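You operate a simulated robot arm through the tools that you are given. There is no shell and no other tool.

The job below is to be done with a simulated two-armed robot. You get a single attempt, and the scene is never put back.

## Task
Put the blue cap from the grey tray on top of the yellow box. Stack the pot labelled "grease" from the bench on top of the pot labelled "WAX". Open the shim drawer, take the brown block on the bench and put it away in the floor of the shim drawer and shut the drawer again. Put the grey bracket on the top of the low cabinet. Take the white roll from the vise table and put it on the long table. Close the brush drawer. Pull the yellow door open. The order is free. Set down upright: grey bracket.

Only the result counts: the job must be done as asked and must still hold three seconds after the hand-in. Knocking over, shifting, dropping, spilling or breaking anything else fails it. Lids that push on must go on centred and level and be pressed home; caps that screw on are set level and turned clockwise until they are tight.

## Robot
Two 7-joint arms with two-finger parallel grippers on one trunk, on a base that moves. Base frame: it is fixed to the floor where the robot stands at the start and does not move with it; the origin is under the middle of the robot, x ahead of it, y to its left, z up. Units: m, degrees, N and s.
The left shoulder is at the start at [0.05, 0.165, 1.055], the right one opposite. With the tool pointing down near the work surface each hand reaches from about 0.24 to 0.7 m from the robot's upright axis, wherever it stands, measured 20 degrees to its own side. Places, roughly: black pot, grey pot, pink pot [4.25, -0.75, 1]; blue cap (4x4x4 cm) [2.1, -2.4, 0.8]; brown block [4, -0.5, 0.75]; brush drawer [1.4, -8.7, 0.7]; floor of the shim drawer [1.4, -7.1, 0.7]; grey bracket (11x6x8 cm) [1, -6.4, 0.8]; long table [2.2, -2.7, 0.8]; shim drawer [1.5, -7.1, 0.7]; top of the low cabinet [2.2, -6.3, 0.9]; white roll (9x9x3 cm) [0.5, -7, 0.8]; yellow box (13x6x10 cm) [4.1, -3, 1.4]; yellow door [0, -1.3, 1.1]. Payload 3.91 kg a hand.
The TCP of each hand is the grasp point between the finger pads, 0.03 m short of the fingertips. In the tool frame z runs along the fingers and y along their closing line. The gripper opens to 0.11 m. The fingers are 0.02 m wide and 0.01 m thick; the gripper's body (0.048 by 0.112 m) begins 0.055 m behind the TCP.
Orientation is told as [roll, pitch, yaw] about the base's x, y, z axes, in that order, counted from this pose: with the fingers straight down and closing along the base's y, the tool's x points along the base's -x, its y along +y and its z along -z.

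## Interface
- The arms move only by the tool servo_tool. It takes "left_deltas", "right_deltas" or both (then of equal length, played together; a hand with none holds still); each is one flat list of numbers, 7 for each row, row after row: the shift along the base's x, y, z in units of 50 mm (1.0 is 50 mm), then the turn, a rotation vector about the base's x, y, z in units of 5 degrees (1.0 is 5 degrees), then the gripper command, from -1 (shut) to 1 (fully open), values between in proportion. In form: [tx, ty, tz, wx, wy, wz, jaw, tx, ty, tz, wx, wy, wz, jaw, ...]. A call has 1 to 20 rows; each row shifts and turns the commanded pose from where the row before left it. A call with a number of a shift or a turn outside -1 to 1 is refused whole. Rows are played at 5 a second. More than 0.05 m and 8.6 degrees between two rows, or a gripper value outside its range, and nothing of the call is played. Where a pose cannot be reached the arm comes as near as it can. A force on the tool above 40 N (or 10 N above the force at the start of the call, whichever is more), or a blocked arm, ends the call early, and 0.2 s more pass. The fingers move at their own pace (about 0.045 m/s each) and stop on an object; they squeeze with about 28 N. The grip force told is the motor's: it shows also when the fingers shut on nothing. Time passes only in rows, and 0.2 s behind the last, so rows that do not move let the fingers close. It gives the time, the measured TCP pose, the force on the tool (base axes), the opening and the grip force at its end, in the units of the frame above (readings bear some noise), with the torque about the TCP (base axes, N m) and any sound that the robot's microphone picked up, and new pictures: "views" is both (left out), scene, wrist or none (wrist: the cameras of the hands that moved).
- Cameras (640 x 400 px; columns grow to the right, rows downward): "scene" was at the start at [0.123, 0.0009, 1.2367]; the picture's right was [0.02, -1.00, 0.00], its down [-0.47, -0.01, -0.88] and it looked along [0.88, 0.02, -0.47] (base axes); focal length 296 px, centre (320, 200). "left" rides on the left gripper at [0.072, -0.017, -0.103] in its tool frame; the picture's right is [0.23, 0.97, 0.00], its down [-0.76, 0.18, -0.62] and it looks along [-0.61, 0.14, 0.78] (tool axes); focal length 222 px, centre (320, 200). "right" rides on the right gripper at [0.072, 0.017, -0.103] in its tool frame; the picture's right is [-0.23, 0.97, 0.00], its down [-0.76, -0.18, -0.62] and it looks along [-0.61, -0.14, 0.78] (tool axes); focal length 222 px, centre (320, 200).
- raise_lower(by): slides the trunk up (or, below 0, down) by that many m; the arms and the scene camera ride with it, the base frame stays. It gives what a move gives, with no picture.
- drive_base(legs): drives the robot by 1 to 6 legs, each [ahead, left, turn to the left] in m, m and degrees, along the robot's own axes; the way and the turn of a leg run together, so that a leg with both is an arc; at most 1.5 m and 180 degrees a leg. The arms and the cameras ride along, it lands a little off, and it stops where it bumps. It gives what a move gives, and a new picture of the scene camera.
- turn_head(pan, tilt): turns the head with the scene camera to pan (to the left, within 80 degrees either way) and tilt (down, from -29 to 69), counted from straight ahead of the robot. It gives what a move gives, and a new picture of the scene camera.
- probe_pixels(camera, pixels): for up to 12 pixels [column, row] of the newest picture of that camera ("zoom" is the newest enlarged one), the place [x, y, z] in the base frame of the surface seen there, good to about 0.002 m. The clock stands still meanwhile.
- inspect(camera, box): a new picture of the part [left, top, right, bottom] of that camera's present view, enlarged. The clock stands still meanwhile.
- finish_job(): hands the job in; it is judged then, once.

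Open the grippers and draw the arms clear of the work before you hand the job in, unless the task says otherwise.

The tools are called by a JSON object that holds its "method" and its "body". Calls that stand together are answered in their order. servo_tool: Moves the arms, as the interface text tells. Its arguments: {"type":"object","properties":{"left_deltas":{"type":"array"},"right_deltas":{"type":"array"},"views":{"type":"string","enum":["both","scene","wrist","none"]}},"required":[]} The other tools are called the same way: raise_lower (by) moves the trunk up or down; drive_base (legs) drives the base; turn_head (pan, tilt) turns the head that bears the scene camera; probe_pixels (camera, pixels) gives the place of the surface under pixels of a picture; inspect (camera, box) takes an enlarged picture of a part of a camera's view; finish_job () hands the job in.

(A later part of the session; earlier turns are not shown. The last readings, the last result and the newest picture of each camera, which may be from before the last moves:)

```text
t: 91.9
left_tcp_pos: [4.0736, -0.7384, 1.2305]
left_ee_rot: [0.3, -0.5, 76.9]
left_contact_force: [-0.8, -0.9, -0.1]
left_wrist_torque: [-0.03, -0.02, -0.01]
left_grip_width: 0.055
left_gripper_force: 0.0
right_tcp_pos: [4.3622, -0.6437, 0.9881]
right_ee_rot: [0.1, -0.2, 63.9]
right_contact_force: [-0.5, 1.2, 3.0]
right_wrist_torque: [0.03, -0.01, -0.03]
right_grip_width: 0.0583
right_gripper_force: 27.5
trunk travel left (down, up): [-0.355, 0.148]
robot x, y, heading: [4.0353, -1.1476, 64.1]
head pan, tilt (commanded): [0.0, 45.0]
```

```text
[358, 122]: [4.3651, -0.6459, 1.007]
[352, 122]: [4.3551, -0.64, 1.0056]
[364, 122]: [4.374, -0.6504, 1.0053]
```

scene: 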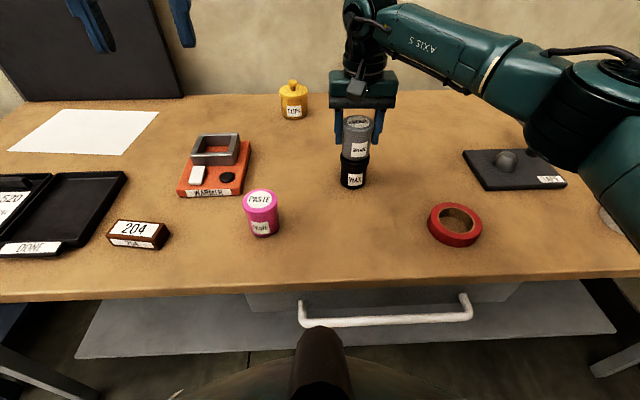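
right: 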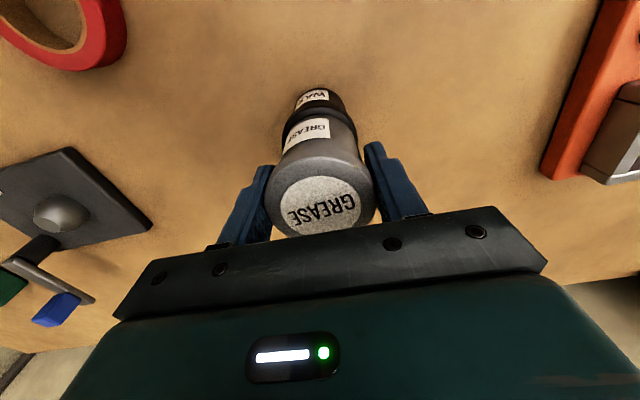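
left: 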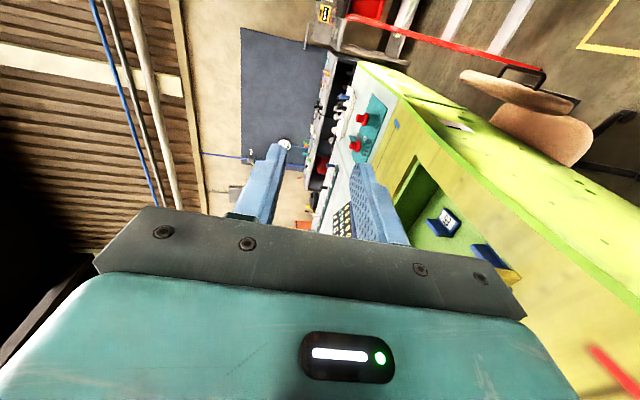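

Force in z changed from -1.3 to +3 N: the pots touch. I release the grease pot (opening to 0.094) and hold still.

{"method": "servo_tool", "body": {"right_deltas": [0, 0, 0, 0, 0, 0, -0.3, 0, 0, 0, 0, 0, 0, 0, 0, 0, 0, 0, 0, 0, 0.3, 0, 0, 0, 0, 0, 0, 0.7, 0, 0, 0, 0, 0, 0, 0.7, 0, 0, 0, 0, 0, 0, 0.7, 0, 0, 0, 0, 0, 0, 0.7]}}

{"method": "inspect", "body": {"camera": "scene", "box": [290, 90, 450, 190]}}

```text
t: 93.5
left_tcp_pos: [4.0735, -0.7378, 1.2302]
left_ee_rot: [0.2, -0.5, 76.8]
left_contact_force: [-0.7, 0.6, -0.2]
left_wrist_torque: [-0.01, 0.01, 0.01]
left_grip_width: 0.055
left_gripper_force: 0.2
right_tcp_pos: [4.362, -0.6442, 0.9883]
right_ee_rot: [0.0, 0.0, 64.1]
right_contact_force: [0.1, -0.4, -0.3]
right_wrist_torque: [0.03, 0.0, -0.01]
right_grip_width: 0.0934
right_gripper_force: 0.0
trunk travel left (down, up): [-0.355, 0.148]
robot x, y, heading: [4.036, -1.1474, 64.1]
head pan, tilt (commanded): [0.0, 45.0]
```

scene: 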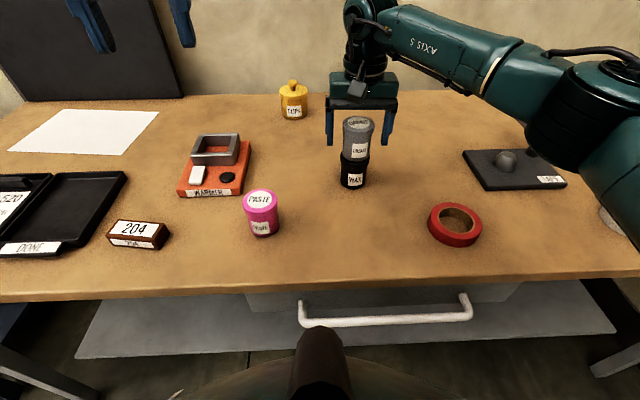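
right: 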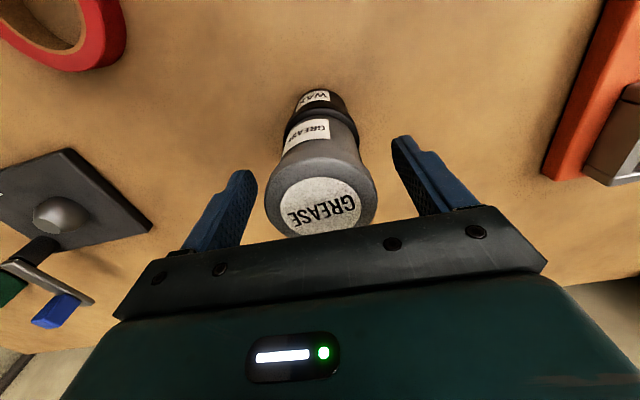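

```text
4.00 times, centred on (370, 140) of scene
```

zoom: 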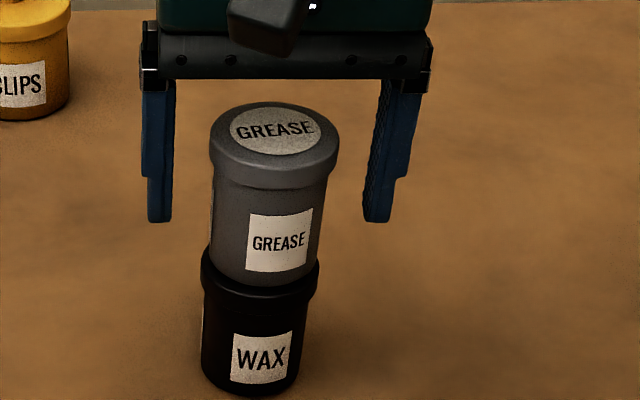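

The stack stands. I raise the right hand clear, and zoom at the brown block for its pose.

{"method": "servo_tool", "body": {"right_deltas": [0, 0, 0.4, 0, 0, 0, 0.7, 0, 0, 0.8, 0, 0, 0, 0.7, 0, 0, 0.9, 0, 0, 0, 0.7, 0, 0, 0.9, 0, 0, 0, 0.7, 0.3, -0.7, 0.2, 0, 0, 0, 0.7, 0.3, -0.7, 0.2, 0, 0, 0, 0.7, 0.3, -0.7, 0, 0, 0, 0, 0.7, 0.3, -0.7, 0, 0, 0, 0, 0.7, 0.3, -0.7, 0, 0, 0, 0, 0.7]}}

{"method": "inspect", "body": {"camera": "scene", "box": [90, 190, 190, 260]}}

```text
t: 95.5
left_tcp_pos: [4.0739, -0.7387, 1.2317]
left_ee_rot: [0.4, -0.4, 76.9]
left_contact_force: [0.6, -0.1, -0.1]
left_wrist_torque: [-0.01, 0.01, -0.02]
left_grip_width: 0.0551
left_gripper_force: 0.0
right_tcp_pos: [4.4405, -0.8198, 1.1587]
right_ee_rot: [0.0, 0.0, 64.0]
right_contact_force: [0.4, 0.1, 0.1]
right_wrist_torque: [0.0, -0.01, 0.01]
right_grip_width: 0.0937
right_gripper_force: 0.0
trunk travel left (down, up): [-0.355, 0.148]
robot x, y, heading: [4.0401, -1.1487, 64.1]
head pan, tilt (commanded): [0.0, 45.0]
```

scene: 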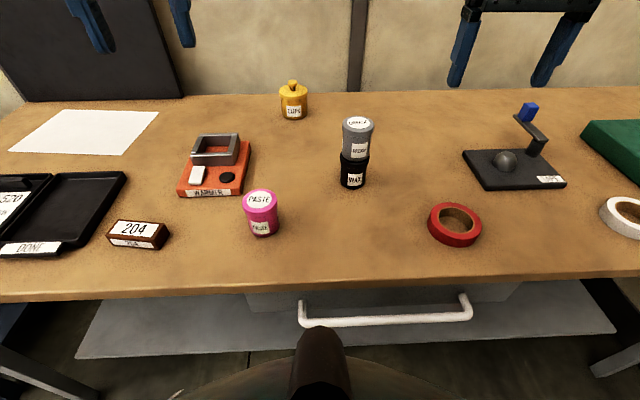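
right: 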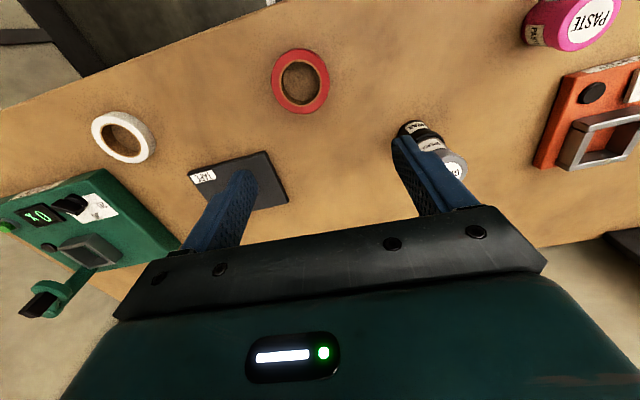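

```text
5.71 times, centred on (140, 225) of scene
```

zoom: 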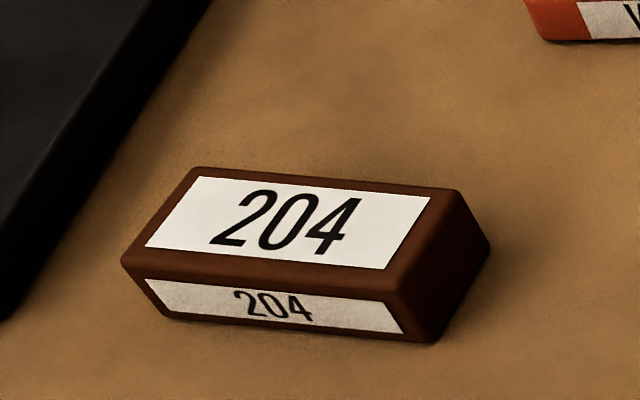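

I probe the block's top corners in the zoom.

{"method": "probe_pixels", "body": {"camera": "zoom", "pixels": [[192, 172], [455, 195], [393, 288], [126, 258], [288, 228], [425, 335], [160, 310], [485, 245], [60, 240], [20, 300], [90, 170]]}}

```text
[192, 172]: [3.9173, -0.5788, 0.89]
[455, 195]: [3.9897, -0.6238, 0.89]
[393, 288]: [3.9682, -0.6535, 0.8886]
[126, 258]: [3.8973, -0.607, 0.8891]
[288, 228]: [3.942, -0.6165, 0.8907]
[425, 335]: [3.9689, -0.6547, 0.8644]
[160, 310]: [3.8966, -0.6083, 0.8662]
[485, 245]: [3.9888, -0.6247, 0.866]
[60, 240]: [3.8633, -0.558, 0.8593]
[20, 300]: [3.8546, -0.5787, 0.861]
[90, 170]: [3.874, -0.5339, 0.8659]
```

Block centre ≈ (3.943,-0.616), long axis at -32°, 0.085×0.035×0.03 m. I bring the left hand above it, yaw 58.3°, open fully, to grip it by its ends.

{"method": "servo_tool", "body": {"left_deltas": [-0.321, 0.3035, -0.58, 0, 0, -0.465, 1, -0.321, 0.3035, -0.58, 0, 0, -0.465, 1, -0.321, 0.3035, -0.58, 0, 0, -0.465, 1, -0.321, 0.3035, -0.58, 0, 0, -0.465, 1, -0.321, 0.3035, -0.58, 0, 0, -0.465, 1, -0.321, 0.3035, -0.58, 0, 0, -0.465, 1, -0.321, 0.3035, -0.58, 0, 0, -0.465, 1, -0.321, 0.3035, -0.58, 0, 0, -0.465, 1]}}

```text
t: 97.3
left_tcp_pos: [3.9446, -0.6163, 0.9975]
left_ee_rot: [0.3, -0.3, 58.2]
left_contact_force: [-0.4, -0.2, 0.0]
left_wrist_torque: [0.02, 0.05, -0.03]
left_grip_width: 0.1103
left_gripper_force: 0.0
right_tcp_pos: [4.4389, -0.818, 1.1603]
right_ee_rot: [0.0, 0.0, 64.1]
right_contact_force: [0.7, 0.1, -0.1]
right_wrist_torque: [-0.03, 0.03, 0.01]
right_grip_width: 0.0936
right_gripper_force: 0.0
trunk travel left (down, up): [-0.355, 0.148]
robot x, y, heading: [4.0368, -1.1506, 64.1]
head pan, tilt (commanded): [0.0, 45.0]
```

scene: 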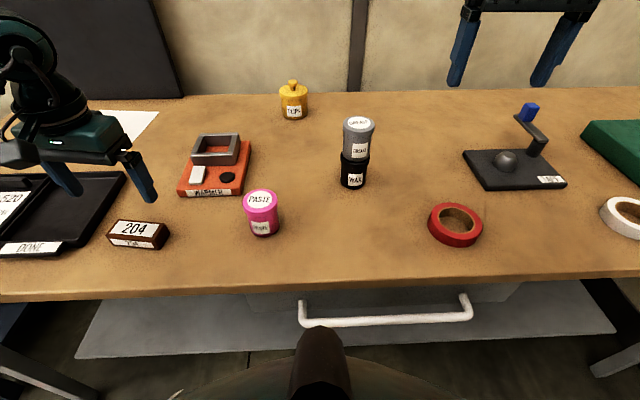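
left: 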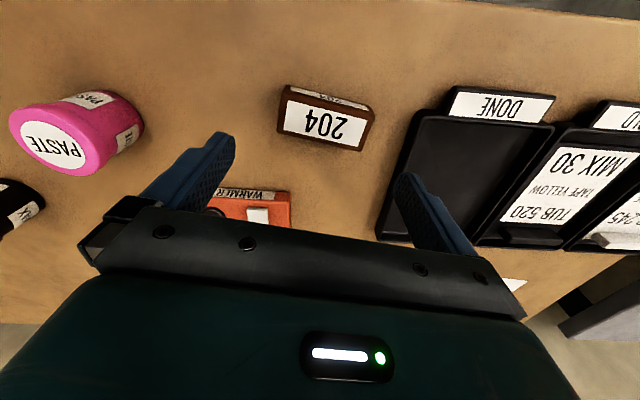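

The block is seen parallel to the gripper's bar. I probe its top corners from the left wrist camera and the tray edge nearby.

{"method": "probe_pixels", "body": {"camera": "left", "pixels": [[290, 102], [369, 117], [360, 148], [282, 130], [324, 124], [416, 116], [405, 150], [395, 180]]}}

```text
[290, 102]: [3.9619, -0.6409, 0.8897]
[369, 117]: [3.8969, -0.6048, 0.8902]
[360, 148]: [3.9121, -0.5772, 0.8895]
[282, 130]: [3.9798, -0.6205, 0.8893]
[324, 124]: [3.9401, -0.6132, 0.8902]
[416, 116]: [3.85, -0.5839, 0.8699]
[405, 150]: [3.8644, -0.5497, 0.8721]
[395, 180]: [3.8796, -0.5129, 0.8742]
```

Centre confirmed, tray 5 cm away. I lower to z≈0.897 and close on the block.

{"method": "servo_tool", "body": {"left_deltas": [0, 0, -0.5, 0, 0, 0, 1, 0, 0, -0.5, 0, 0, 0, 1, 0, 0, -0.5, 0, 0, 0, 1, 0, 0, -0.5, 0, 0, 0, 1, 0, 0, 0, 0, 0, 0, -1, 0, 0, 0, 0, 0, 0, -1, 0, 0, 0, 0, 0, 0, -1, 0, 0, 0, 0, 0, 0, -1]}}

```text
t: 99.1
left_tcp_pos: [3.9441, -0.6187, 0.897]
left_ee_rot: [0.3, -0.3, 58.2]
left_contact_force: [0.5, 0.7, -0.2]
left_wrist_torque: [0.01, 0.01, 0.0]
left_grip_width: 0.0891
left_gripper_force: 28.2
right_tcp_pos: [4.4398, -0.8183, 1.1593]
right_ee_rot: [-0.1, 0.0, 64.0]
right_contact_force: [-0.1, 0.7, 0.7]
right_wrist_torque: [-0.01, 0.0, -0.02]
right_grip_width: 0.0932
right_gripper_force: 0.2
trunk travel left (down, up): [-0.355, 0.148]
robot x, y, heading: [4.0408, -1.151, 64.2]
head pan, tilt (commanded): [0.0, 45.0]
```

scene: 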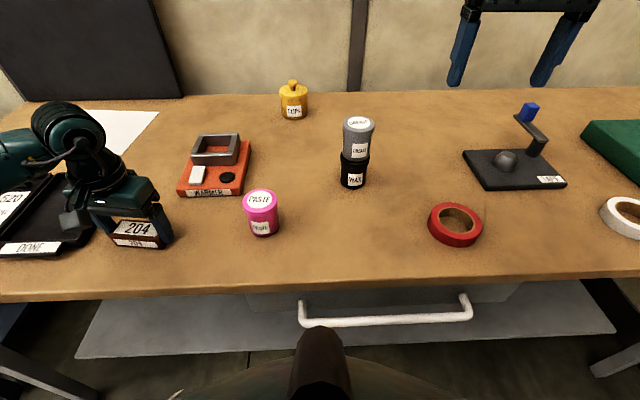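
left: 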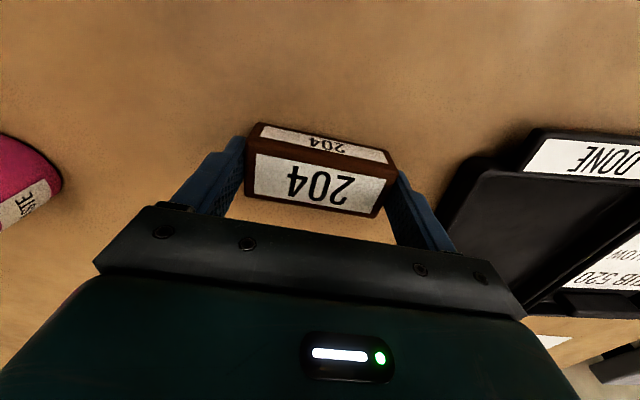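

Gripped (0.089 m). I lift the block and bring the left hand in close to the body.

{"method": "servo_tool", "body": {"left_deltas": [0, 0, 0.4, 0, 0, 0, -1, 0, 0, 0.8, 0, 0, 0, -1, 0, 0, 0.9, 0, 0, 0, -1, 0.3, -0.3, 0.7, 0, 0, 0, -1, 0.4, -0.4, 0.7, 0, 0, 0, -1, 0.5, -0.4, 0.6, 0, 0, 0, -1, 0.5, -0.4, 0.5, 0, 0, 0, -1, 0.5, -0.4, 0.5, 0, 0, 0, -1, 0.3, -0.3, 0, 0, 0, 0, -1]}}

```text
t: 101.1
left_tcp_pos: [4.0683, -0.7271, 1.1529]
left_ee_rot: [0.4, -0.4, 58.4]
left_contact_force: [-0.9, 0.8, -1.2]
left_wrist_torque: [0.01, -0.03, 0.01]
left_grip_width: 0.0894
left_gripper_force: 27.8
right_tcp_pos: [4.4405, -0.8185, 1.1583]
right_ee_rot: [0.1, 0.0, 64.1]
right_contact_force: [-1.3, -0.7, -0.4]
right_wrist_torque: [0.01, 0.04, -0.03]
right_grip_width: 0.0934
right_gripper_force: 0.0
trunk travel left (down, up): [-0.355, 0.148]
robot x, y, heading: [4.0438, -1.1488, 64.3]
head pan, tilt (commanded): [0.0, 45.0]
```

scene: 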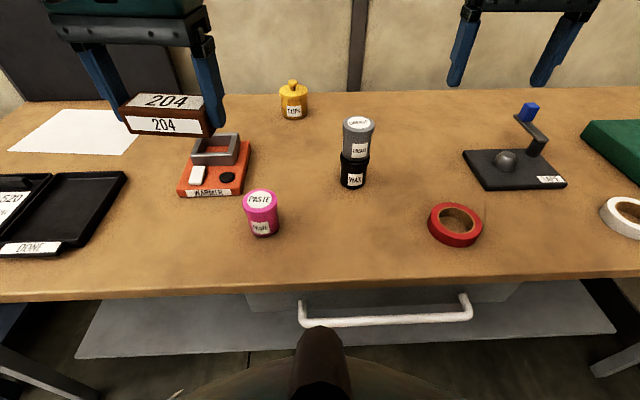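
left: 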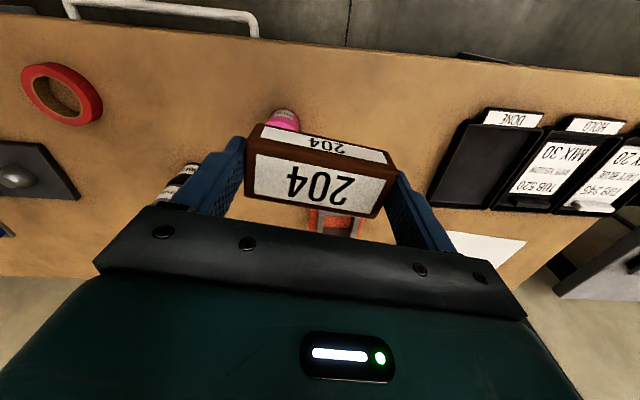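

Block secured. I back away from the bench 0.5 m and turn left ~150° to face the long table.

{"method": "drive_base", "body": {"legs": [[-0.5, 0, 0], [0, 0, 150]]}}

{"method": "turn_head", "body": {"pan": 0, "tilt": 25}}

```text
t: 110.3
left_tcp_pos: [3.5944, -1.9488, 1.1529]
left_ee_rot: [0.3, -0.5, -149.9]
left_contact_force: [-0.1, -0.2, -1.1]
left_wrist_torque: [0.03, -0.02, 0.03]
left_grip_width: 0.0892
left_gripper_force: 27.8
right_tcp_pos: [3.3113, -1.6935, 1.1579]
right_ee_rot: [0.0, 0.0, -144.1]
right_contact_force: [-0.7, 0.3, -0.9]
right_wrist_torque: [-0.01, 0.03, 0.03]
right_grip_width: 0.0935
right_gripper_force: 0.0
trunk travel left (down, up): [-0.355, 0.148]
robot x, y, heading: [3.8197, -1.5917, -143.7]
head pan, tilt (commanded): [0.0, 45.0]
```

scene: 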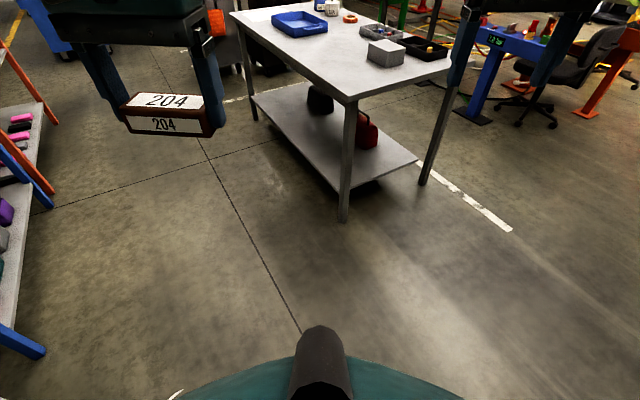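

```text
t: 111.1
left_tcp_pos: [3.5955, -1.9486, 1.1535]
left_ee_rot: [0.3, -0.4, -149.7]
left_contact_force: [-0.3, 1.0, -1.0]
left_wrist_torque: [0.04, -0.02, 0.03]
left_grip_width: 0.0891
left_gripper_force: 28.1
right_tcp_pos: [3.3094, -1.6942, 1.1582]
right_ee_rot: [0.0, 0.0, -144.0]
right_contact_force: [-0.4, 0.3, 0.9]
right_wrist_torque: [-0.01, 0.02, 0.01]
right_grip_width: 0.0935
right_gripper_force: 0.0
trunk travel left (down, up): [-0.355, 0.148]
robot x, y, heading: [3.8205, -1.5928, -144.2]
head pan, tilt (commanded): [0.0, 25.0]
```

scene: 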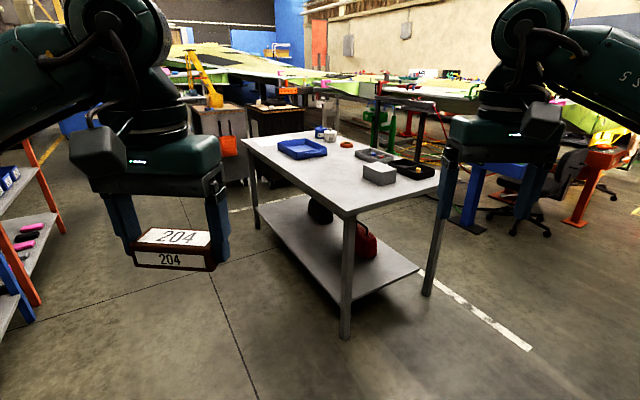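

The long table is ahead. I zoom into its top to find the grey tray and the blue cap.

{"method": "inspect", "body": {"camera": "scene", "box": [260, 115, 450, 215]}}

{"method": "inspect", "body": {"camera": "scene", "box": [340, 135, 440, 195]}}

```text
3.37 times, centred on (355, 165) of scene
```

zoom: 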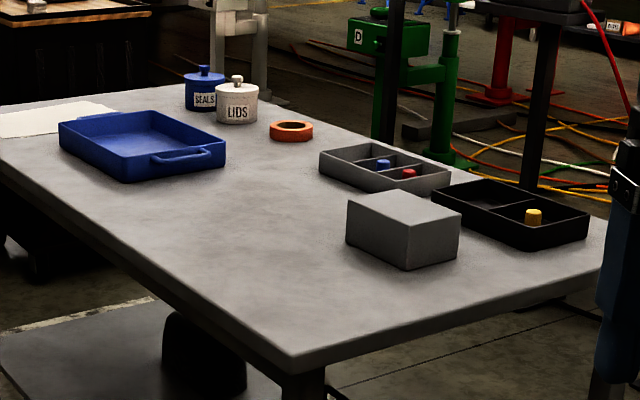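

```text
6.40 times, centred on (390, 165) of scene
```

zoom: 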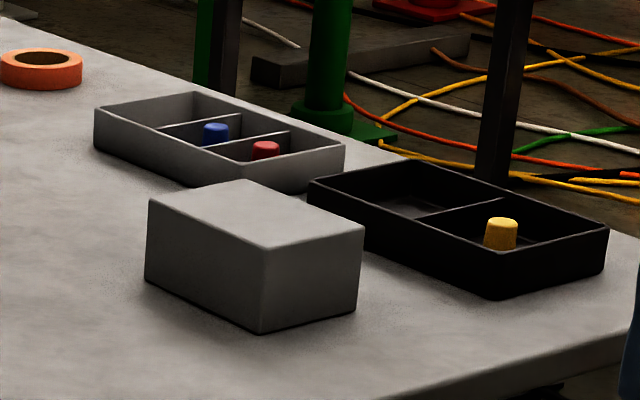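

The blue cap sits in the middle compartment of the grey tray at zoom (215,133). I probe cap, tray walls and table corners.

{"method": "probe_pixels", "body": {"camera": "zoom", "pixels": [[215, 126], [215, 142], [265, 146], [97, 112], [193, 93], [343, 147], [240, 165], [205, 218], [150, 203], [362, 232], [313, 185], [605, 235]]}}

{"method": "probe_pixels", "body": {"camera": "scene", "pixels": [[345, 217], [440, 183], [245, 138], [300, 195], [420, 270], [340, 315], [300, 150], [350, 145], [160, 180], [20, 215]]}}

```text
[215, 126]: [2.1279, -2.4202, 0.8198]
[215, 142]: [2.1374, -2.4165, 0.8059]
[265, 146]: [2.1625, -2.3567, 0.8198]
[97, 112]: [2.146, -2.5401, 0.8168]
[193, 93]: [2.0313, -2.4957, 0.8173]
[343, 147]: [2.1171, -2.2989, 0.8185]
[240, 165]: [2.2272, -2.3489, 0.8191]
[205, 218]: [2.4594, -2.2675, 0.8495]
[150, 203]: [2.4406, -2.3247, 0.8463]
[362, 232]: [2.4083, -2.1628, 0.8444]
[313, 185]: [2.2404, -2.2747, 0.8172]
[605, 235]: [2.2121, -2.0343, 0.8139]
```

```text
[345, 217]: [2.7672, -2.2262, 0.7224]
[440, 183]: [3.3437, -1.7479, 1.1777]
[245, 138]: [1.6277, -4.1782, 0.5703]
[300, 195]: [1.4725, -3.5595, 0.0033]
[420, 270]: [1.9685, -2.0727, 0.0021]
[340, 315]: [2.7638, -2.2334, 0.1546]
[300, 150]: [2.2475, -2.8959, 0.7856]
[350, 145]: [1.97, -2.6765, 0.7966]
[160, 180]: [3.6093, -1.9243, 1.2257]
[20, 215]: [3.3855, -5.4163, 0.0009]
```

The cap is about 0.53 m from the near long edge; I check the free floor on the table's far side by probing the stands there.

{"method": "probe_pixels", "body": {"camera": "scene", "pixels": [[395, 150], [372, 115], [420, 120], [408, 130], [436, 205], [470, 225], [500, 180], [485, 195], [546, 225], [580, 180], [435, 290], [450, 190]]}}

{"method": "inspect", "body": {"camera": "scene", "box": [340, 60, 640, 250]}}

```text
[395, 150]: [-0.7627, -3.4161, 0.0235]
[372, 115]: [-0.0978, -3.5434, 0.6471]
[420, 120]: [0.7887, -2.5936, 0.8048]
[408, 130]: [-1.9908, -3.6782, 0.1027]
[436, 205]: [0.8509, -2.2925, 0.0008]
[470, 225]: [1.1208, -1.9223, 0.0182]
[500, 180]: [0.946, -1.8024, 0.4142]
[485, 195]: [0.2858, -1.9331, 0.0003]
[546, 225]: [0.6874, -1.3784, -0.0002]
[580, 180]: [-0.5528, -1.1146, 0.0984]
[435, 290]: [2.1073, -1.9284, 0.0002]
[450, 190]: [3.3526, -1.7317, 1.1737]
```

```text
2.11 times, centred on (490, 155) of scene
```

zoom: 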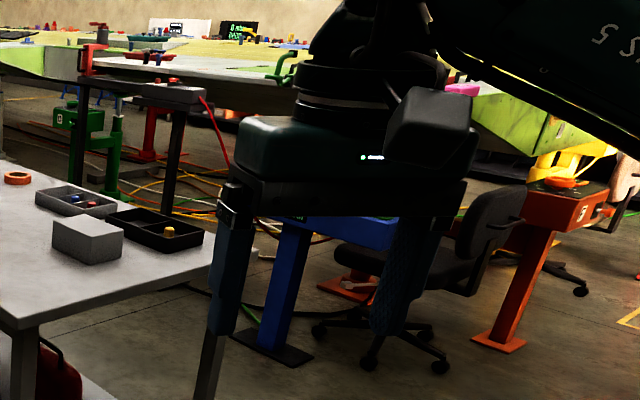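

The far side is free (blue stand at (1.1,-1.9), table edge near (2.0,-2.37)), so I'll stand around (1.68,-2.22). First leg: turn -45° and drive to about (2.3,-1.35).

{"method": "drive_base", "body": {"legs": [[0, 0, -45], [1.5, 0, 0]]}}

```text
t: 120.6
left_tcp_pos: [1.9155, -1.4728, 1.1539]
left_ee_rot: [0.3, -0.3, 165.6]
left_contact_force: [1.0, 0.2, -0.3]
left_wrist_torque: [-0.02, 0.0, -0.01]
left_grip_width: 0.0893
left_gripper_force: 28.2
right_tcp_pos: [1.8921, -1.0908, 1.1581]
right_ee_rot: [0.0, 0.0, 171.3]
right_contact_force: [-1.0, 0.6, -0.7]
right_wrist_torque: [-0.03, 0.03, 0.0]
right_grip_width: 0.0935
right_gripper_force: 0.0
trunk travel left (down, up): [-0.355, 0.148]
robot x, y, heading: [2.3298, -1.3743, 171.6]
head pan, tilt (commanded): [0.0, 25.0]
```

scene: 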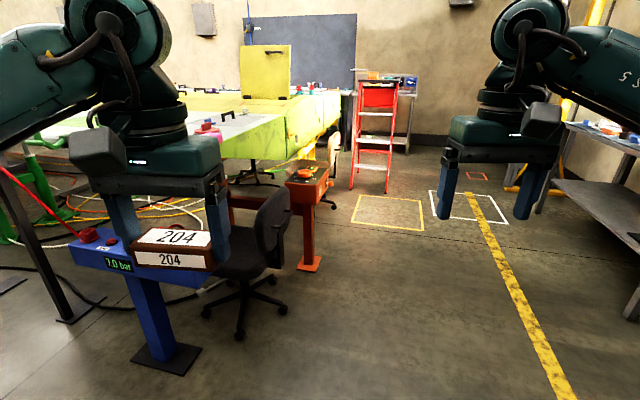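

I probe the blue console and chair to check the passage.

{"method": "probe_pixels", "body": {"camera": "scene", "pixels": [[85, 250], [120, 268], [165, 355], [205, 350], [240, 330], [290, 275], [270, 200], [60, 320], [215, 285], [130, 345]]}}

{"method": "turn_head", "body": {"pan": 60, "tilt": 35}}

```text
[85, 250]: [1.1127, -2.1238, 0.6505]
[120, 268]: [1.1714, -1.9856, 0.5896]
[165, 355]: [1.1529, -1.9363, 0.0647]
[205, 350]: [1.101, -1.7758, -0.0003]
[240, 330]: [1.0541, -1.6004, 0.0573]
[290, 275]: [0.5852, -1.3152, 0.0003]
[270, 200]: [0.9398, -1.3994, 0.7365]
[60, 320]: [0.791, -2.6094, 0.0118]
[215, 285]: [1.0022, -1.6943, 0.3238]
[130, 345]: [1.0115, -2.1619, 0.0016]
```

```text
t: 121.9
left_tcp_pos: [1.9153, -1.4721, 1.1533]
left_ee_rot: [0.3, -0.4, 165.7]
left_contact_force: [0.0, 0.1, -1.0]
left_wrist_torque: [0.02, 0.02, -0.02]
left_grip_width: 0.0892
left_gripper_force: 28.3
right_tcp_pos: [1.8916, -1.0915, 1.1591]
right_ee_rot: [0.1, 0.0, 171.3]
right_contact_force: [0.4, -0.3, -0.8]
right_wrist_torque: [-0.04, 0.02, -0.02]
right_grip_width: 0.0932
right_gripper_force: 0.1
trunk travel left (down, up): [-0.355, 0.148]
robot x, y, heading: [2.3275, -1.3781, 171.2]
head pan, tilt (commanded): [60.0, 35.0]
```

scene: 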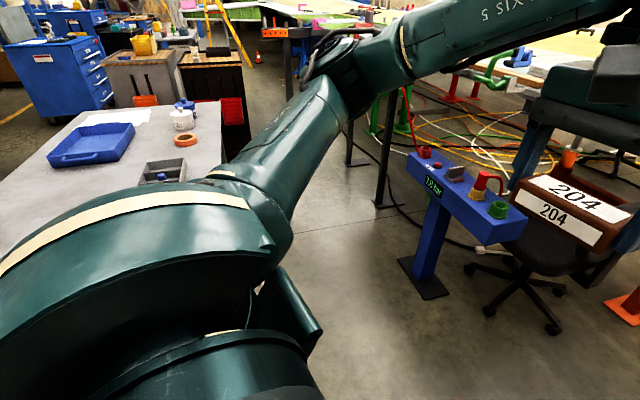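

I probe the console's corners and the table's far edge in this view.

{"method": "probe_pixels", "body": {"camera": "scene", "pixels": [[484, 240], [524, 217], [408, 160], [497, 207], [430, 290], [395, 205], [222, 110], [222, 150], [165, 168], [182, 140], [360, 300], [185, 115]]}}

```text
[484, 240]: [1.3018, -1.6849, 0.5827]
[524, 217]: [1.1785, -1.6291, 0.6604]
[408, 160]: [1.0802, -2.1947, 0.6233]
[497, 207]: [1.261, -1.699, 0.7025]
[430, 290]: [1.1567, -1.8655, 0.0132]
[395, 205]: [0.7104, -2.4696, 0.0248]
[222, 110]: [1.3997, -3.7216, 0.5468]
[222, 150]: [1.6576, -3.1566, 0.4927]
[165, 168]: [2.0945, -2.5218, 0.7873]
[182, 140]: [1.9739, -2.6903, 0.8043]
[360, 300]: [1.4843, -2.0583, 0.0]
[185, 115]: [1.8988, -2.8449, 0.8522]
```

The gap between console and table is ~0.92 m. I go to (1.98,-1.50), turn to heading -113°, then drive 0.78 m down the gap.

{"method": "drive_base", "body": {"legs": [[0.328, 0.175, 0], [0, 0, 75.5]]}}

{"method": "turn_head", "body": {"pan": 0, "tilt": 40}}

```text
t: 127.5
left_tcp_pos: [1.9513, -1.9184, 1.1538]
left_ee_rot: [0.3, -0.4, -120.1]
left_contact_force: [-0.6, 0.1, -1.0]
left_wrist_torque: [-0.01, 0.03, 0.01]
left_grip_width: 0.0892
left_gripper_force: 27.9
right_tcp_pos: [1.5776, -1.8363, 1.1603]
right_ee_rot: [0.0, 0.0, -114.4]
right_contact_force: [0.3, -0.2, 1.0]
right_wrist_torque: [0.01, 0.0, 0.03]
right_grip_width: 0.0934
right_gripper_force: 0.1
trunk travel left (down, up): [-0.355, 0.148]
robot x, y, heading: [1.9725, -1.4959, -114.3]
head pan, tilt (commanded): [60.0, 35.0]
```

scene: 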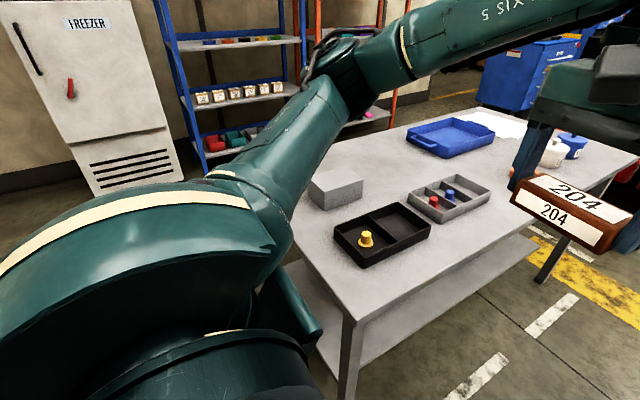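

```text
t: 128.8
left_tcp_pos: [1.951, -1.9183, 1.154]
left_ee_rot: [0.3, -0.5, -120.0]
left_contact_force: [1.1, -0.1, -1.6]
left_wrist_torque: [0.02, -0.01, -0.02]
left_grip_width: 0.0893
left_gripper_force: 27.7
right_tcp_pos: [1.5777, -1.8367, 1.1585]
right_ee_rot: [0.0, 0.0, -114.4]
right_contact_force: [0.5, 0.9, -0.5]
right_wrist_torque: [0.01, 0.03, 0.05]
right_grip_width: 0.0934
right_gripper_force: 0.1
trunk travel left (down, up): [-0.355, 0.148]
robot x, y, heading: [1.9736, -1.4922, -114.5]
head pan, tilt (commanded): [0.0, 40.0]
```

scene: 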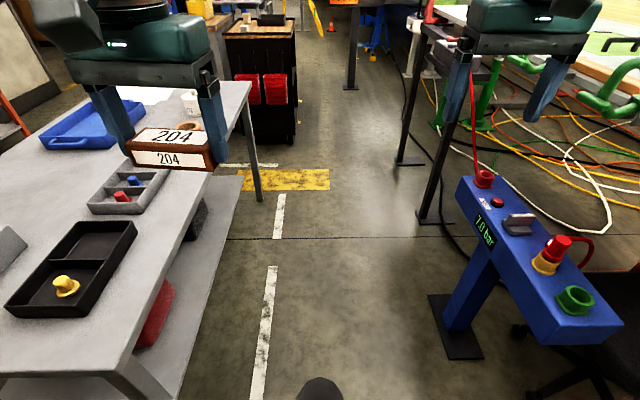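

The aisle is clear. I drive to about (1.745,-2.13) and turn left to face the table (heading -23°).

{"method": "drive_base", "body": {"legs": [[0.673, 0.05, 0], [0, 0, 91.3]]}}

{"method": "turn_head", "body": {"pan": 0, "tilt": 50}}

```text
t: 136.4
left_tcp_pos: [2.1497, -2.1705, 1.1539]
left_ee_rot: [0.3, -0.5, -32.3]
left_contact_force: [0.2, 0.3, -0.5]
left_wrist_torque: [0.01, -0.01, 0.01]
left_grip_width: 0.0895
left_gripper_force: 27.9
right_tcp_pos: [2.054, -2.5402, 1.1592]
right_ee_rot: [0.0, 0.0, -26.6]
right_contact_force: [-0.2, 0.0, 0.8]
right_wrist_torque: [0.03, 0.02, 0.0]
right_grip_width: 0.0939
right_gripper_force: 0.3
trunk travel left (down, up): [-0.355, 0.148]
robot x, y, heading: [1.7294, -2.1316, -26.6]
head pan, tilt (commanded): [0.0, 40.0]
```

scene: 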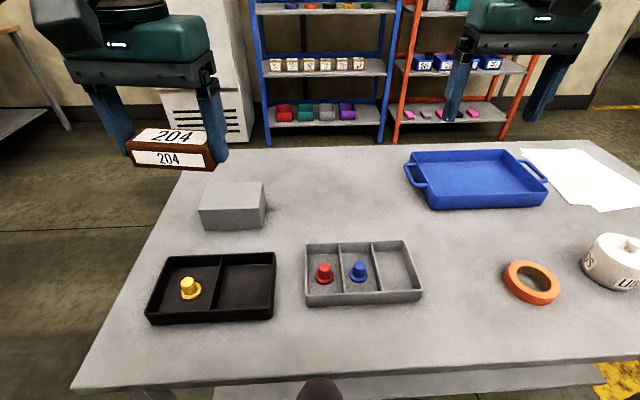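

```text
t: 137.1
left_tcp_pos: [2.1496, -2.1722, 1.1545]
left_ee_rot: [0.4, -0.4, -32.3]
left_contact_force: [0.3, -0.2, -0.6]
left_wrist_torque: [-0.03, -0.01, -0.05]
left_grip_width: 0.0892
left_gripper_force: 27.8
right_tcp_pos: [2.0537, -2.5408, 1.1591]
right_ee_rot: [0.0, 0.0, -26.6]
right_contact_force: [-0.2, -0.7, -0.4]
right_wrist_torque: [0.01, 0.0, -0.03]
right_grip_width: 0.0934
right_gripper_force: 0.0
trunk travel left (down, up): [-0.355, 0.148]
robot x, y, heading: [1.728, -2.1341, -26.6]
head pan, tilt (commanded): [0.0, 50.0]
```

scene: 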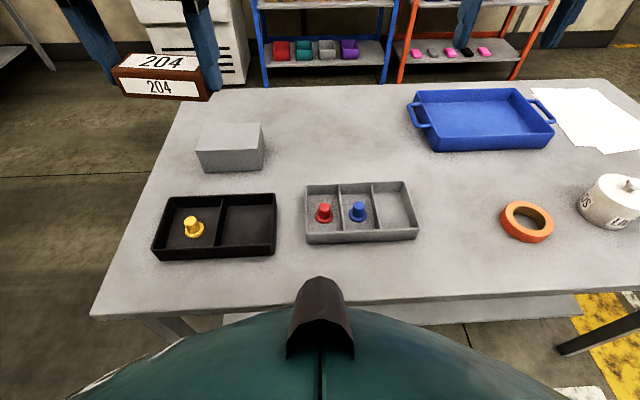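

The blue cap (with a brim at its base) is at (358,211) in the middle compartment. I zoom and probe.

{"method": "inspect", "body": {"camera": "scene", "box": [295, 170, 425, 250]}}

{"method": "probe_pixels", "body": {"camera": "zoom", "pixels": [[313, 180], [313, 210], [285, 225], [340, 225], [313, 238], [285, 120], [222, 80], [225, 310], [385, 75], [405, 295], [320, 285], [305, 70]]}}

```text
4.92 times, centred on (360, 210) of scene
```

zoom: 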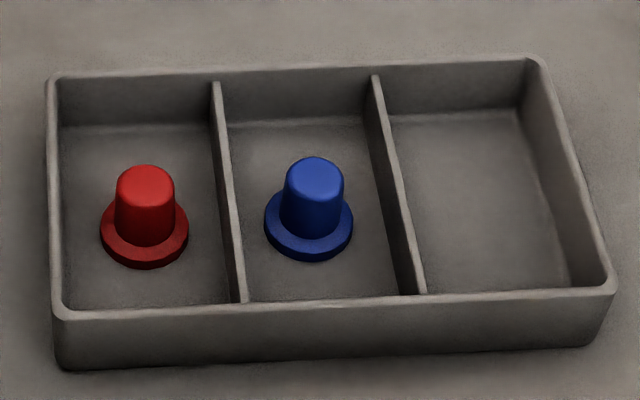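

```text
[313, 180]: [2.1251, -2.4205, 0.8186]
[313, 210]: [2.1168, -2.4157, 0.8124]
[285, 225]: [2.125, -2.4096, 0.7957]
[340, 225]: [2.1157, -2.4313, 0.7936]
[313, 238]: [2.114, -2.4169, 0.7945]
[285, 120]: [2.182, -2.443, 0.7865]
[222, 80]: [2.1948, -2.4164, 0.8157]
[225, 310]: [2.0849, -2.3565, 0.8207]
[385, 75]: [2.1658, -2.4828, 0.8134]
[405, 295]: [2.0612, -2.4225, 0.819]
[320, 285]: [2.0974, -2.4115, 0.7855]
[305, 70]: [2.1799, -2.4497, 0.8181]
```

The cap's body is ~26 mm wide with a 40 mm brim, top at z≈0.82; the compartment is only ~72 mm wide left-right but ~118 mm deep, so I rotate the right hand ~+88° to close front-back, moving over the cap at z≈1.0.

{"method": "servo_tool", "body": {"right_deltas": [0.08, 0.133, -0.178, 0, 0, 0.978, 0.1, 0.08, 0.133, -0.178, 0, 0, 0.978, 0.1, 0.08, 0.133, -0.178, 0, 0, 0.978, 0.1, 0.08, 0.133, -0.178, 0, 0, 0.978, 0.1, 0.08, 0.133, -0.178, 0, 0, 0.978, 0.1, 0.08, 0.133, -0.178, 0, 0, 0.978, 0.1, 0.08, 0.133, -0.178, 0, 0, 0.978, 0.1, 0.08, 0.133, -0.178, 0, 0, 0.978, 0.1, 0.08, 0.133, -0.178, 0, 0, 0.978, 0.1, 0.08, 0.133, -0.178, 0, 0, 0.978, 0.1, 0.08, 0.133, -0.178, 0, 0, 0.978, 0.1, 0.08, 0.133, -0.178, 0, 0, 0.978, 0.1, 0.08, 0.133, -0.178, 0, 0, 0.978, 0.1, 0.08, 0.133, -0.178, 0, 0, 0.978, 0.1, 0.08, 0.133, -0.178, 0, 0, 0.978, 0.1, 0.08, 0.133, -0.178, 0, 0, 0.978, 0.1, 0.08, 0.133, -0.178, 0, 0, 0.978, 0.1, 0.08, 0.133, -0.178, 0, 0, 0.978, 0.1]}}

```text
t: 140.9
left_tcp_pos: [2.1493, -2.1697, 1.1528]
left_ee_rot: [0.3, -0.4, -32.3]
left_contact_force: [-0.8, 1.3, -1.4]
left_wrist_torque: [0.01, 0.01, -0.02]
left_grip_width: 0.0893
left_gripper_force: 27.6
right_tcp_pos: [2.0972, -2.4661, 1.0625]
right_ee_rot: [0.0, 0.0, 27.2]
right_contact_force: [-0.6, -0.1, 1.6]
right_wrist_torque: [-0.02, 0.0, -0.02]
right_grip_width: 0.0606
right_gripper_force: 0.0
right hand out of reach, approached as far as the arm can: row 12, 13, 14, 15, 16, 17, 18
trunk travel left (down, up): [-0.355, 0.148]
robot x, y, heading: [1.7277, -2.134, -26.7]
head pan, tilt (commanded): [0.0, 50.0]
```

scene: 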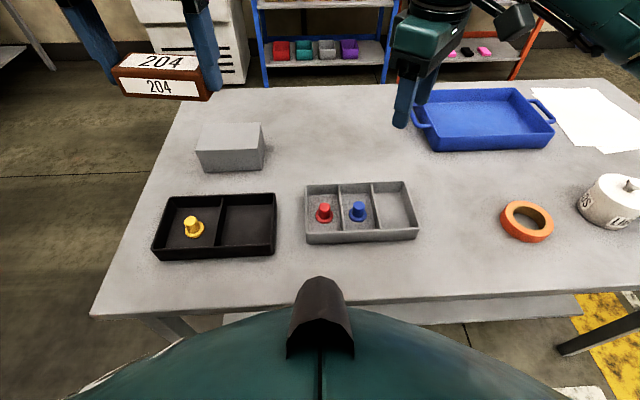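
right: 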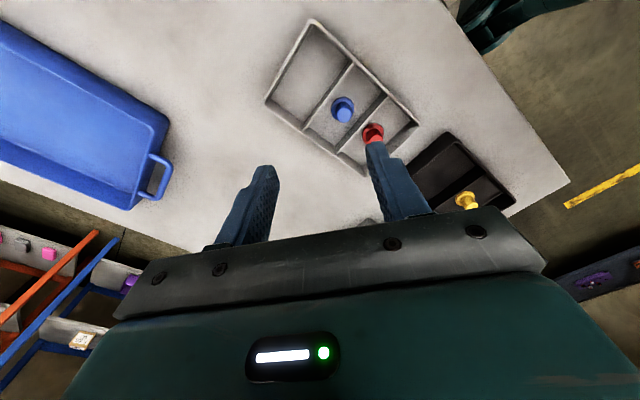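

The wrist stops at yaw ≈27°. Shifting the base ~0.16 m to the right along the aisle gives the right forearm a better angle; I do that and then turn the hand further.

{"method": "drive_base", "body": {"legs": [[0, -0.16, 0]]}}

```text
t: 142.9
left_tcp_pos: [2.0773, -2.3155, 1.1539]
left_ee_rot: [0.3, -0.4, -32.2]
left_contact_force: [0.3, 1.0, -1.6]
left_wrist_torque: [0.0, 0.01, -0.01]
left_grip_width: 0.0894
left_gripper_force: 27.7
right_tcp_pos: [2.026, -2.6102, 1.062]
right_ee_rot: [0.0, 0.0, 27.3]
right_contact_force: [-0.7, -0.5, 0.3]
right_wrist_torque: [0.02, -0.01, -0.03]
right_grip_width: 0.0602
right_gripper_force: 0.0
trunk travel left (down, up): [-0.355, 0.148]
robot x, y, heading: [1.6513, -2.2796, -26.4]
head pan, tilt (commanded): [0.0, 50.0]
```

scene: 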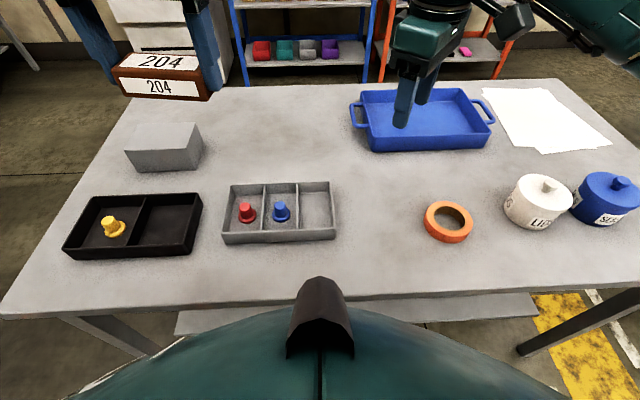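

The left hand (with block) is near the cap, so I move it up-left first, while the right hand goes to above the cap with yaw 45°.

{"method": "servo_tool", "body": {"left_deltas": [0.08, 0.7, 0.3, 0, 0, 0, -1, 0.08, 0.7, 0.3, 0, 0, 0, -1, 0.08, 0.7, 0.3, 0, 0, 0, -1, 0.08, 0.7, 0.3, 0, 0, 0, -1, 0.08, 0.7, 0.3, 0, 0, 0, -1, 0, 0, 0, 0, 0, 0, -1, 0, 0, 0, 0, 0, 0, -1, 0, 0, 0, 0, 0, 0, -1, 0, 0, 0, 0, 0, 0, -1, 0, 0, 0, 0, 0, 0, -1], "right_deltas": [0, 0, 0, 0, 0, 0, 0, 0, 0, 0, 0, 0, 0, 0, 0, 0, 0, 0, 0, 0, 0, 0.274, 0.543, -0.177, 0, 0, 0.506, 0, 0.274, 0.543, -0.177, 0, 0, 0.506, 0, 0.274, 0.543, -0.177, 0, 0, 0.506, 0, 0.274, 0.543, -0.177, 0, 0, 0.506, 0, 0.274, 0.543, -0.177, 0, 0, 0.506, 0, 0.274, 0.543, -0.177, 0, 0, 0.506, 0, 0.274, 0.543, -0.177, 0, 0, 0.506, 0]}}

```text
t: 145.2
left_tcp_pos: [2.0963, -2.1409, 1.2293]
left_ee_rot: [0.3, -0.4, -32.1]
left_contact_force: [-0.6, 0.1, -1.4]
left_wrist_torque: [-0.02, 0.0, -0.01]
left_grip_width: 0.0892
left_gripper_force: 27.9
right_tcp_pos: [2.049, -2.518, 1.0085]
right_ee_rot: [1.6, 0.1, 37.4]
right_contact_force: [0.4, 0.1, -0.3]
right_wrist_torque: [0.03, 0.01, 0.0]
right_grip_width: 0.055
right_gripper_force: 0.0
right hand out of reach, approached as far as the arm can: row 5, 6, 7, 9, 10
trunk travel left (down, up): [-0.355, 0.148]
robot x, y, heading: [1.6545, -2.2814, -26.2]
head pan, tilt (commanded): [0.0, 50.0]
```

scene: 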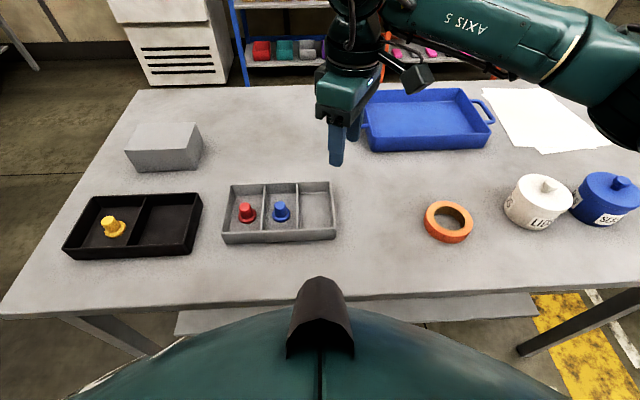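
right: 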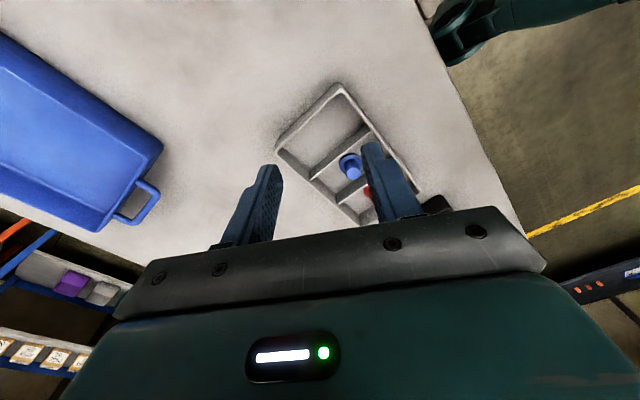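
left: 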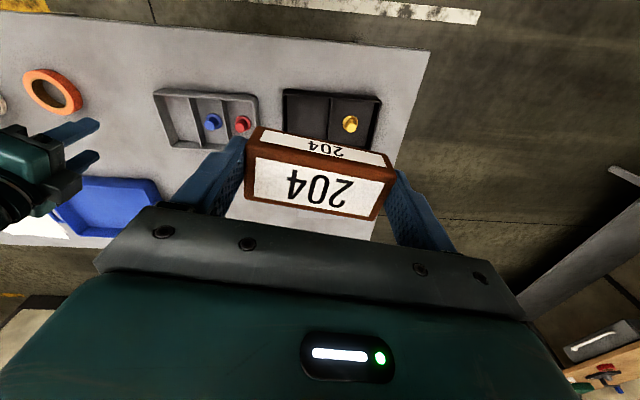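

Yaw 37° is reached; closing at 66° to the compartment's width is enough. I move over the cap keeping this yaw.

{"method": "servo_tool", "body": {"right_deltas": [0.365, 0.49, 0, -0.08, 0, -0.05, 0, 0.365, 0.49, 0, -0.08, 0, -0.05, 0, 0.365, 0.49, 0, -0.08, 0, -0.05, 0, 0.365, 0.49, 0, -0.08, 0, -0.05, 0]}}

```text
t: 146.2
left_tcp_pos: [2.0966, -2.1398, 1.2288]
left_ee_rot: [0.3, -0.5, -32.1]
left_contact_force: [1.0, 0.2, -0.4]
left_wrist_torque: [-0.01, 0.03, 0.01]
left_grip_width: 0.0893
left_gripper_force: 27.9
right_tcp_pos: [2.1028, -2.4485, 1.0074]
right_ee_rot: [0.7, 0.8, 36.4]
right_contact_force: [0.0, 0.1, -0.7]
right_wrist_torque: [-0.01, -0.05, 0.02]
right_grip_width: 0.0551
right_gripper_force: 0.2
right hand out of reach, approached as far as the arm can: row 4
trunk travel left (down, up): [-0.355, 0.148]
robot x, y, heading: [1.6555, -2.2751, -26.3]
head pan, tilt (commanded): [0.0, 50.0]
```

scene: 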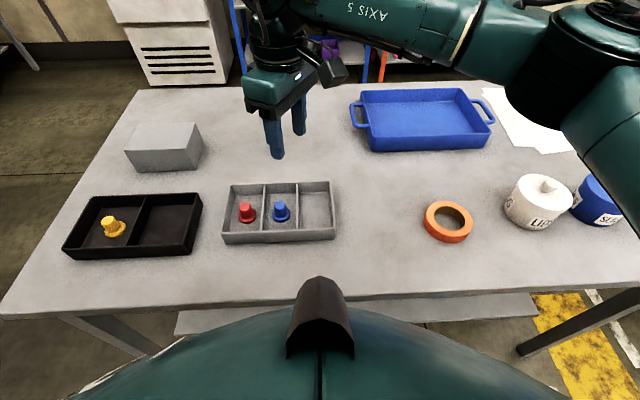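
right: 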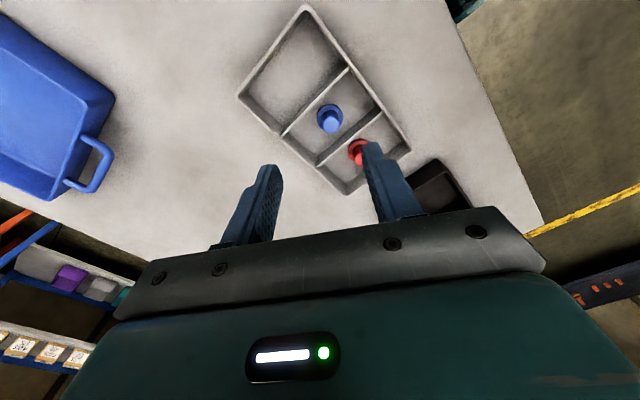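

The cap is at (330,118) in the right wrist view. I zoom there to locate its centre exactly.

{"method": "inspect", "body": {"camera": "right", "box": [280, 80, 380, 150]}}

```text
5.71 times, centred on (330, 115) of right
```

zoom: 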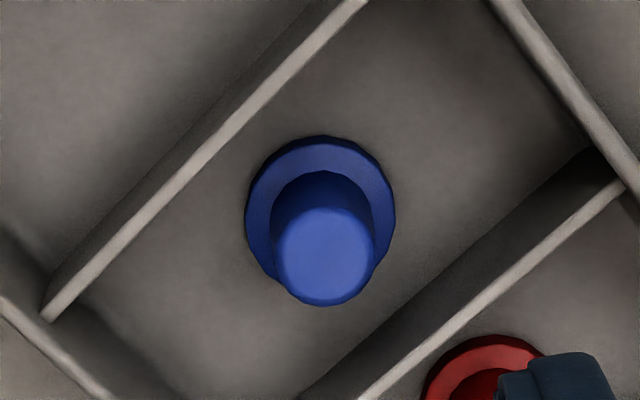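

{"method": "probe_pixels", "body": {"camera": "zoom", "pixels": [[325, 255], [282, 255], [368, 255], [325, 215], [325, 295], [320, 150], [255, 210], [388, 210], [205, 155], [490, 305], [350, 5], [390, 385]]}}

```text
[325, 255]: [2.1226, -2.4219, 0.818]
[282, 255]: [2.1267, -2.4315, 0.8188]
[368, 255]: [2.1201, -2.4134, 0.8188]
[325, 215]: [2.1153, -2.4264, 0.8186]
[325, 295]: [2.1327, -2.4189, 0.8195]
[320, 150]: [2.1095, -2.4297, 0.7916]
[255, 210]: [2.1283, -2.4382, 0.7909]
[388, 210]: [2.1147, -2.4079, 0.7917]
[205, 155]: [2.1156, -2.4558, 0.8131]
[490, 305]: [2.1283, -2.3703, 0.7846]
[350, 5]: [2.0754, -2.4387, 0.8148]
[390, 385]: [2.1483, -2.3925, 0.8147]
```

Cap centre ≈ (2.123,-2.4225), brim top 0.7915, cap top 0.8187. I narrow the fingers to 44 mm, align over it and come down to z=0.87.

{"method": "servo_tool", "body": {"right_deltas": [0.081, 0.104, -0.55, -0.028, -0.032, -0.08, -0.2, 0.081, 0.104, -0.55, -0.028, -0.032, -0.08, -0.2, 0.081, 0.104, -0.55, -0.028, -0.032, -0.08, -0.2, 0.081, 0.104, -0.55, -0.028, -0.032, -0.08, -0.2, 0.081, 0.104, -0.55, -0.028, -0.032, -0.08, -0.2]}}

```text
t: 147.3
left_tcp_pos: [2.0975, -2.1393, 1.2294]
left_ee_rot: [0.3, -0.3, -32.1]
left_contact_force: [0.2, 0.1, -0.9]
left_wrist_torque: [-0.01, 0.02, -0.01]
left_grip_width: 0.0894
left_gripper_force: 28.6
right_tcp_pos: [2.122, -2.4216, 0.8686]
right_ee_rot: [-0.7, 0.7, 34.4]
right_contact_force: [0.3, -0.9, 0.2]
right_wrist_torque: [0.02, -0.05, 0.02]
right_grip_width: 0.044
right_gripper_force: 0.0
trunk travel left (down, up): [-0.355, 0.148]
robot x, y, heading: [1.6545, -2.2766, -26.6]
head pan, tilt (commanded): [0.0, 50.0]
```

scene: 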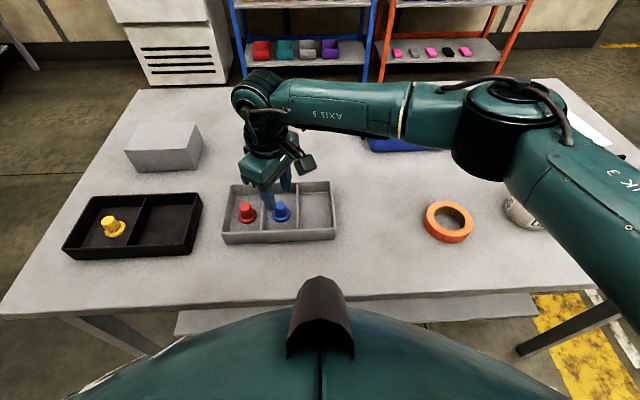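
right: 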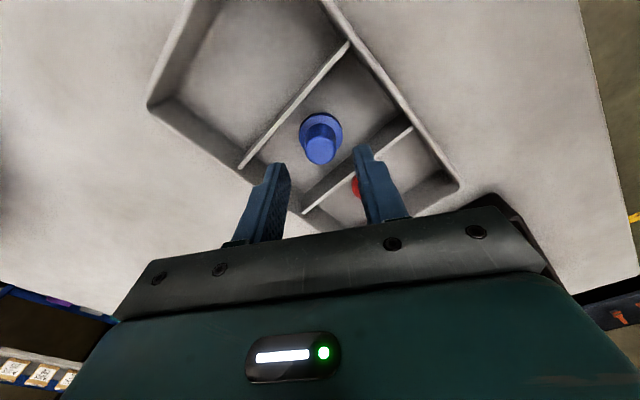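

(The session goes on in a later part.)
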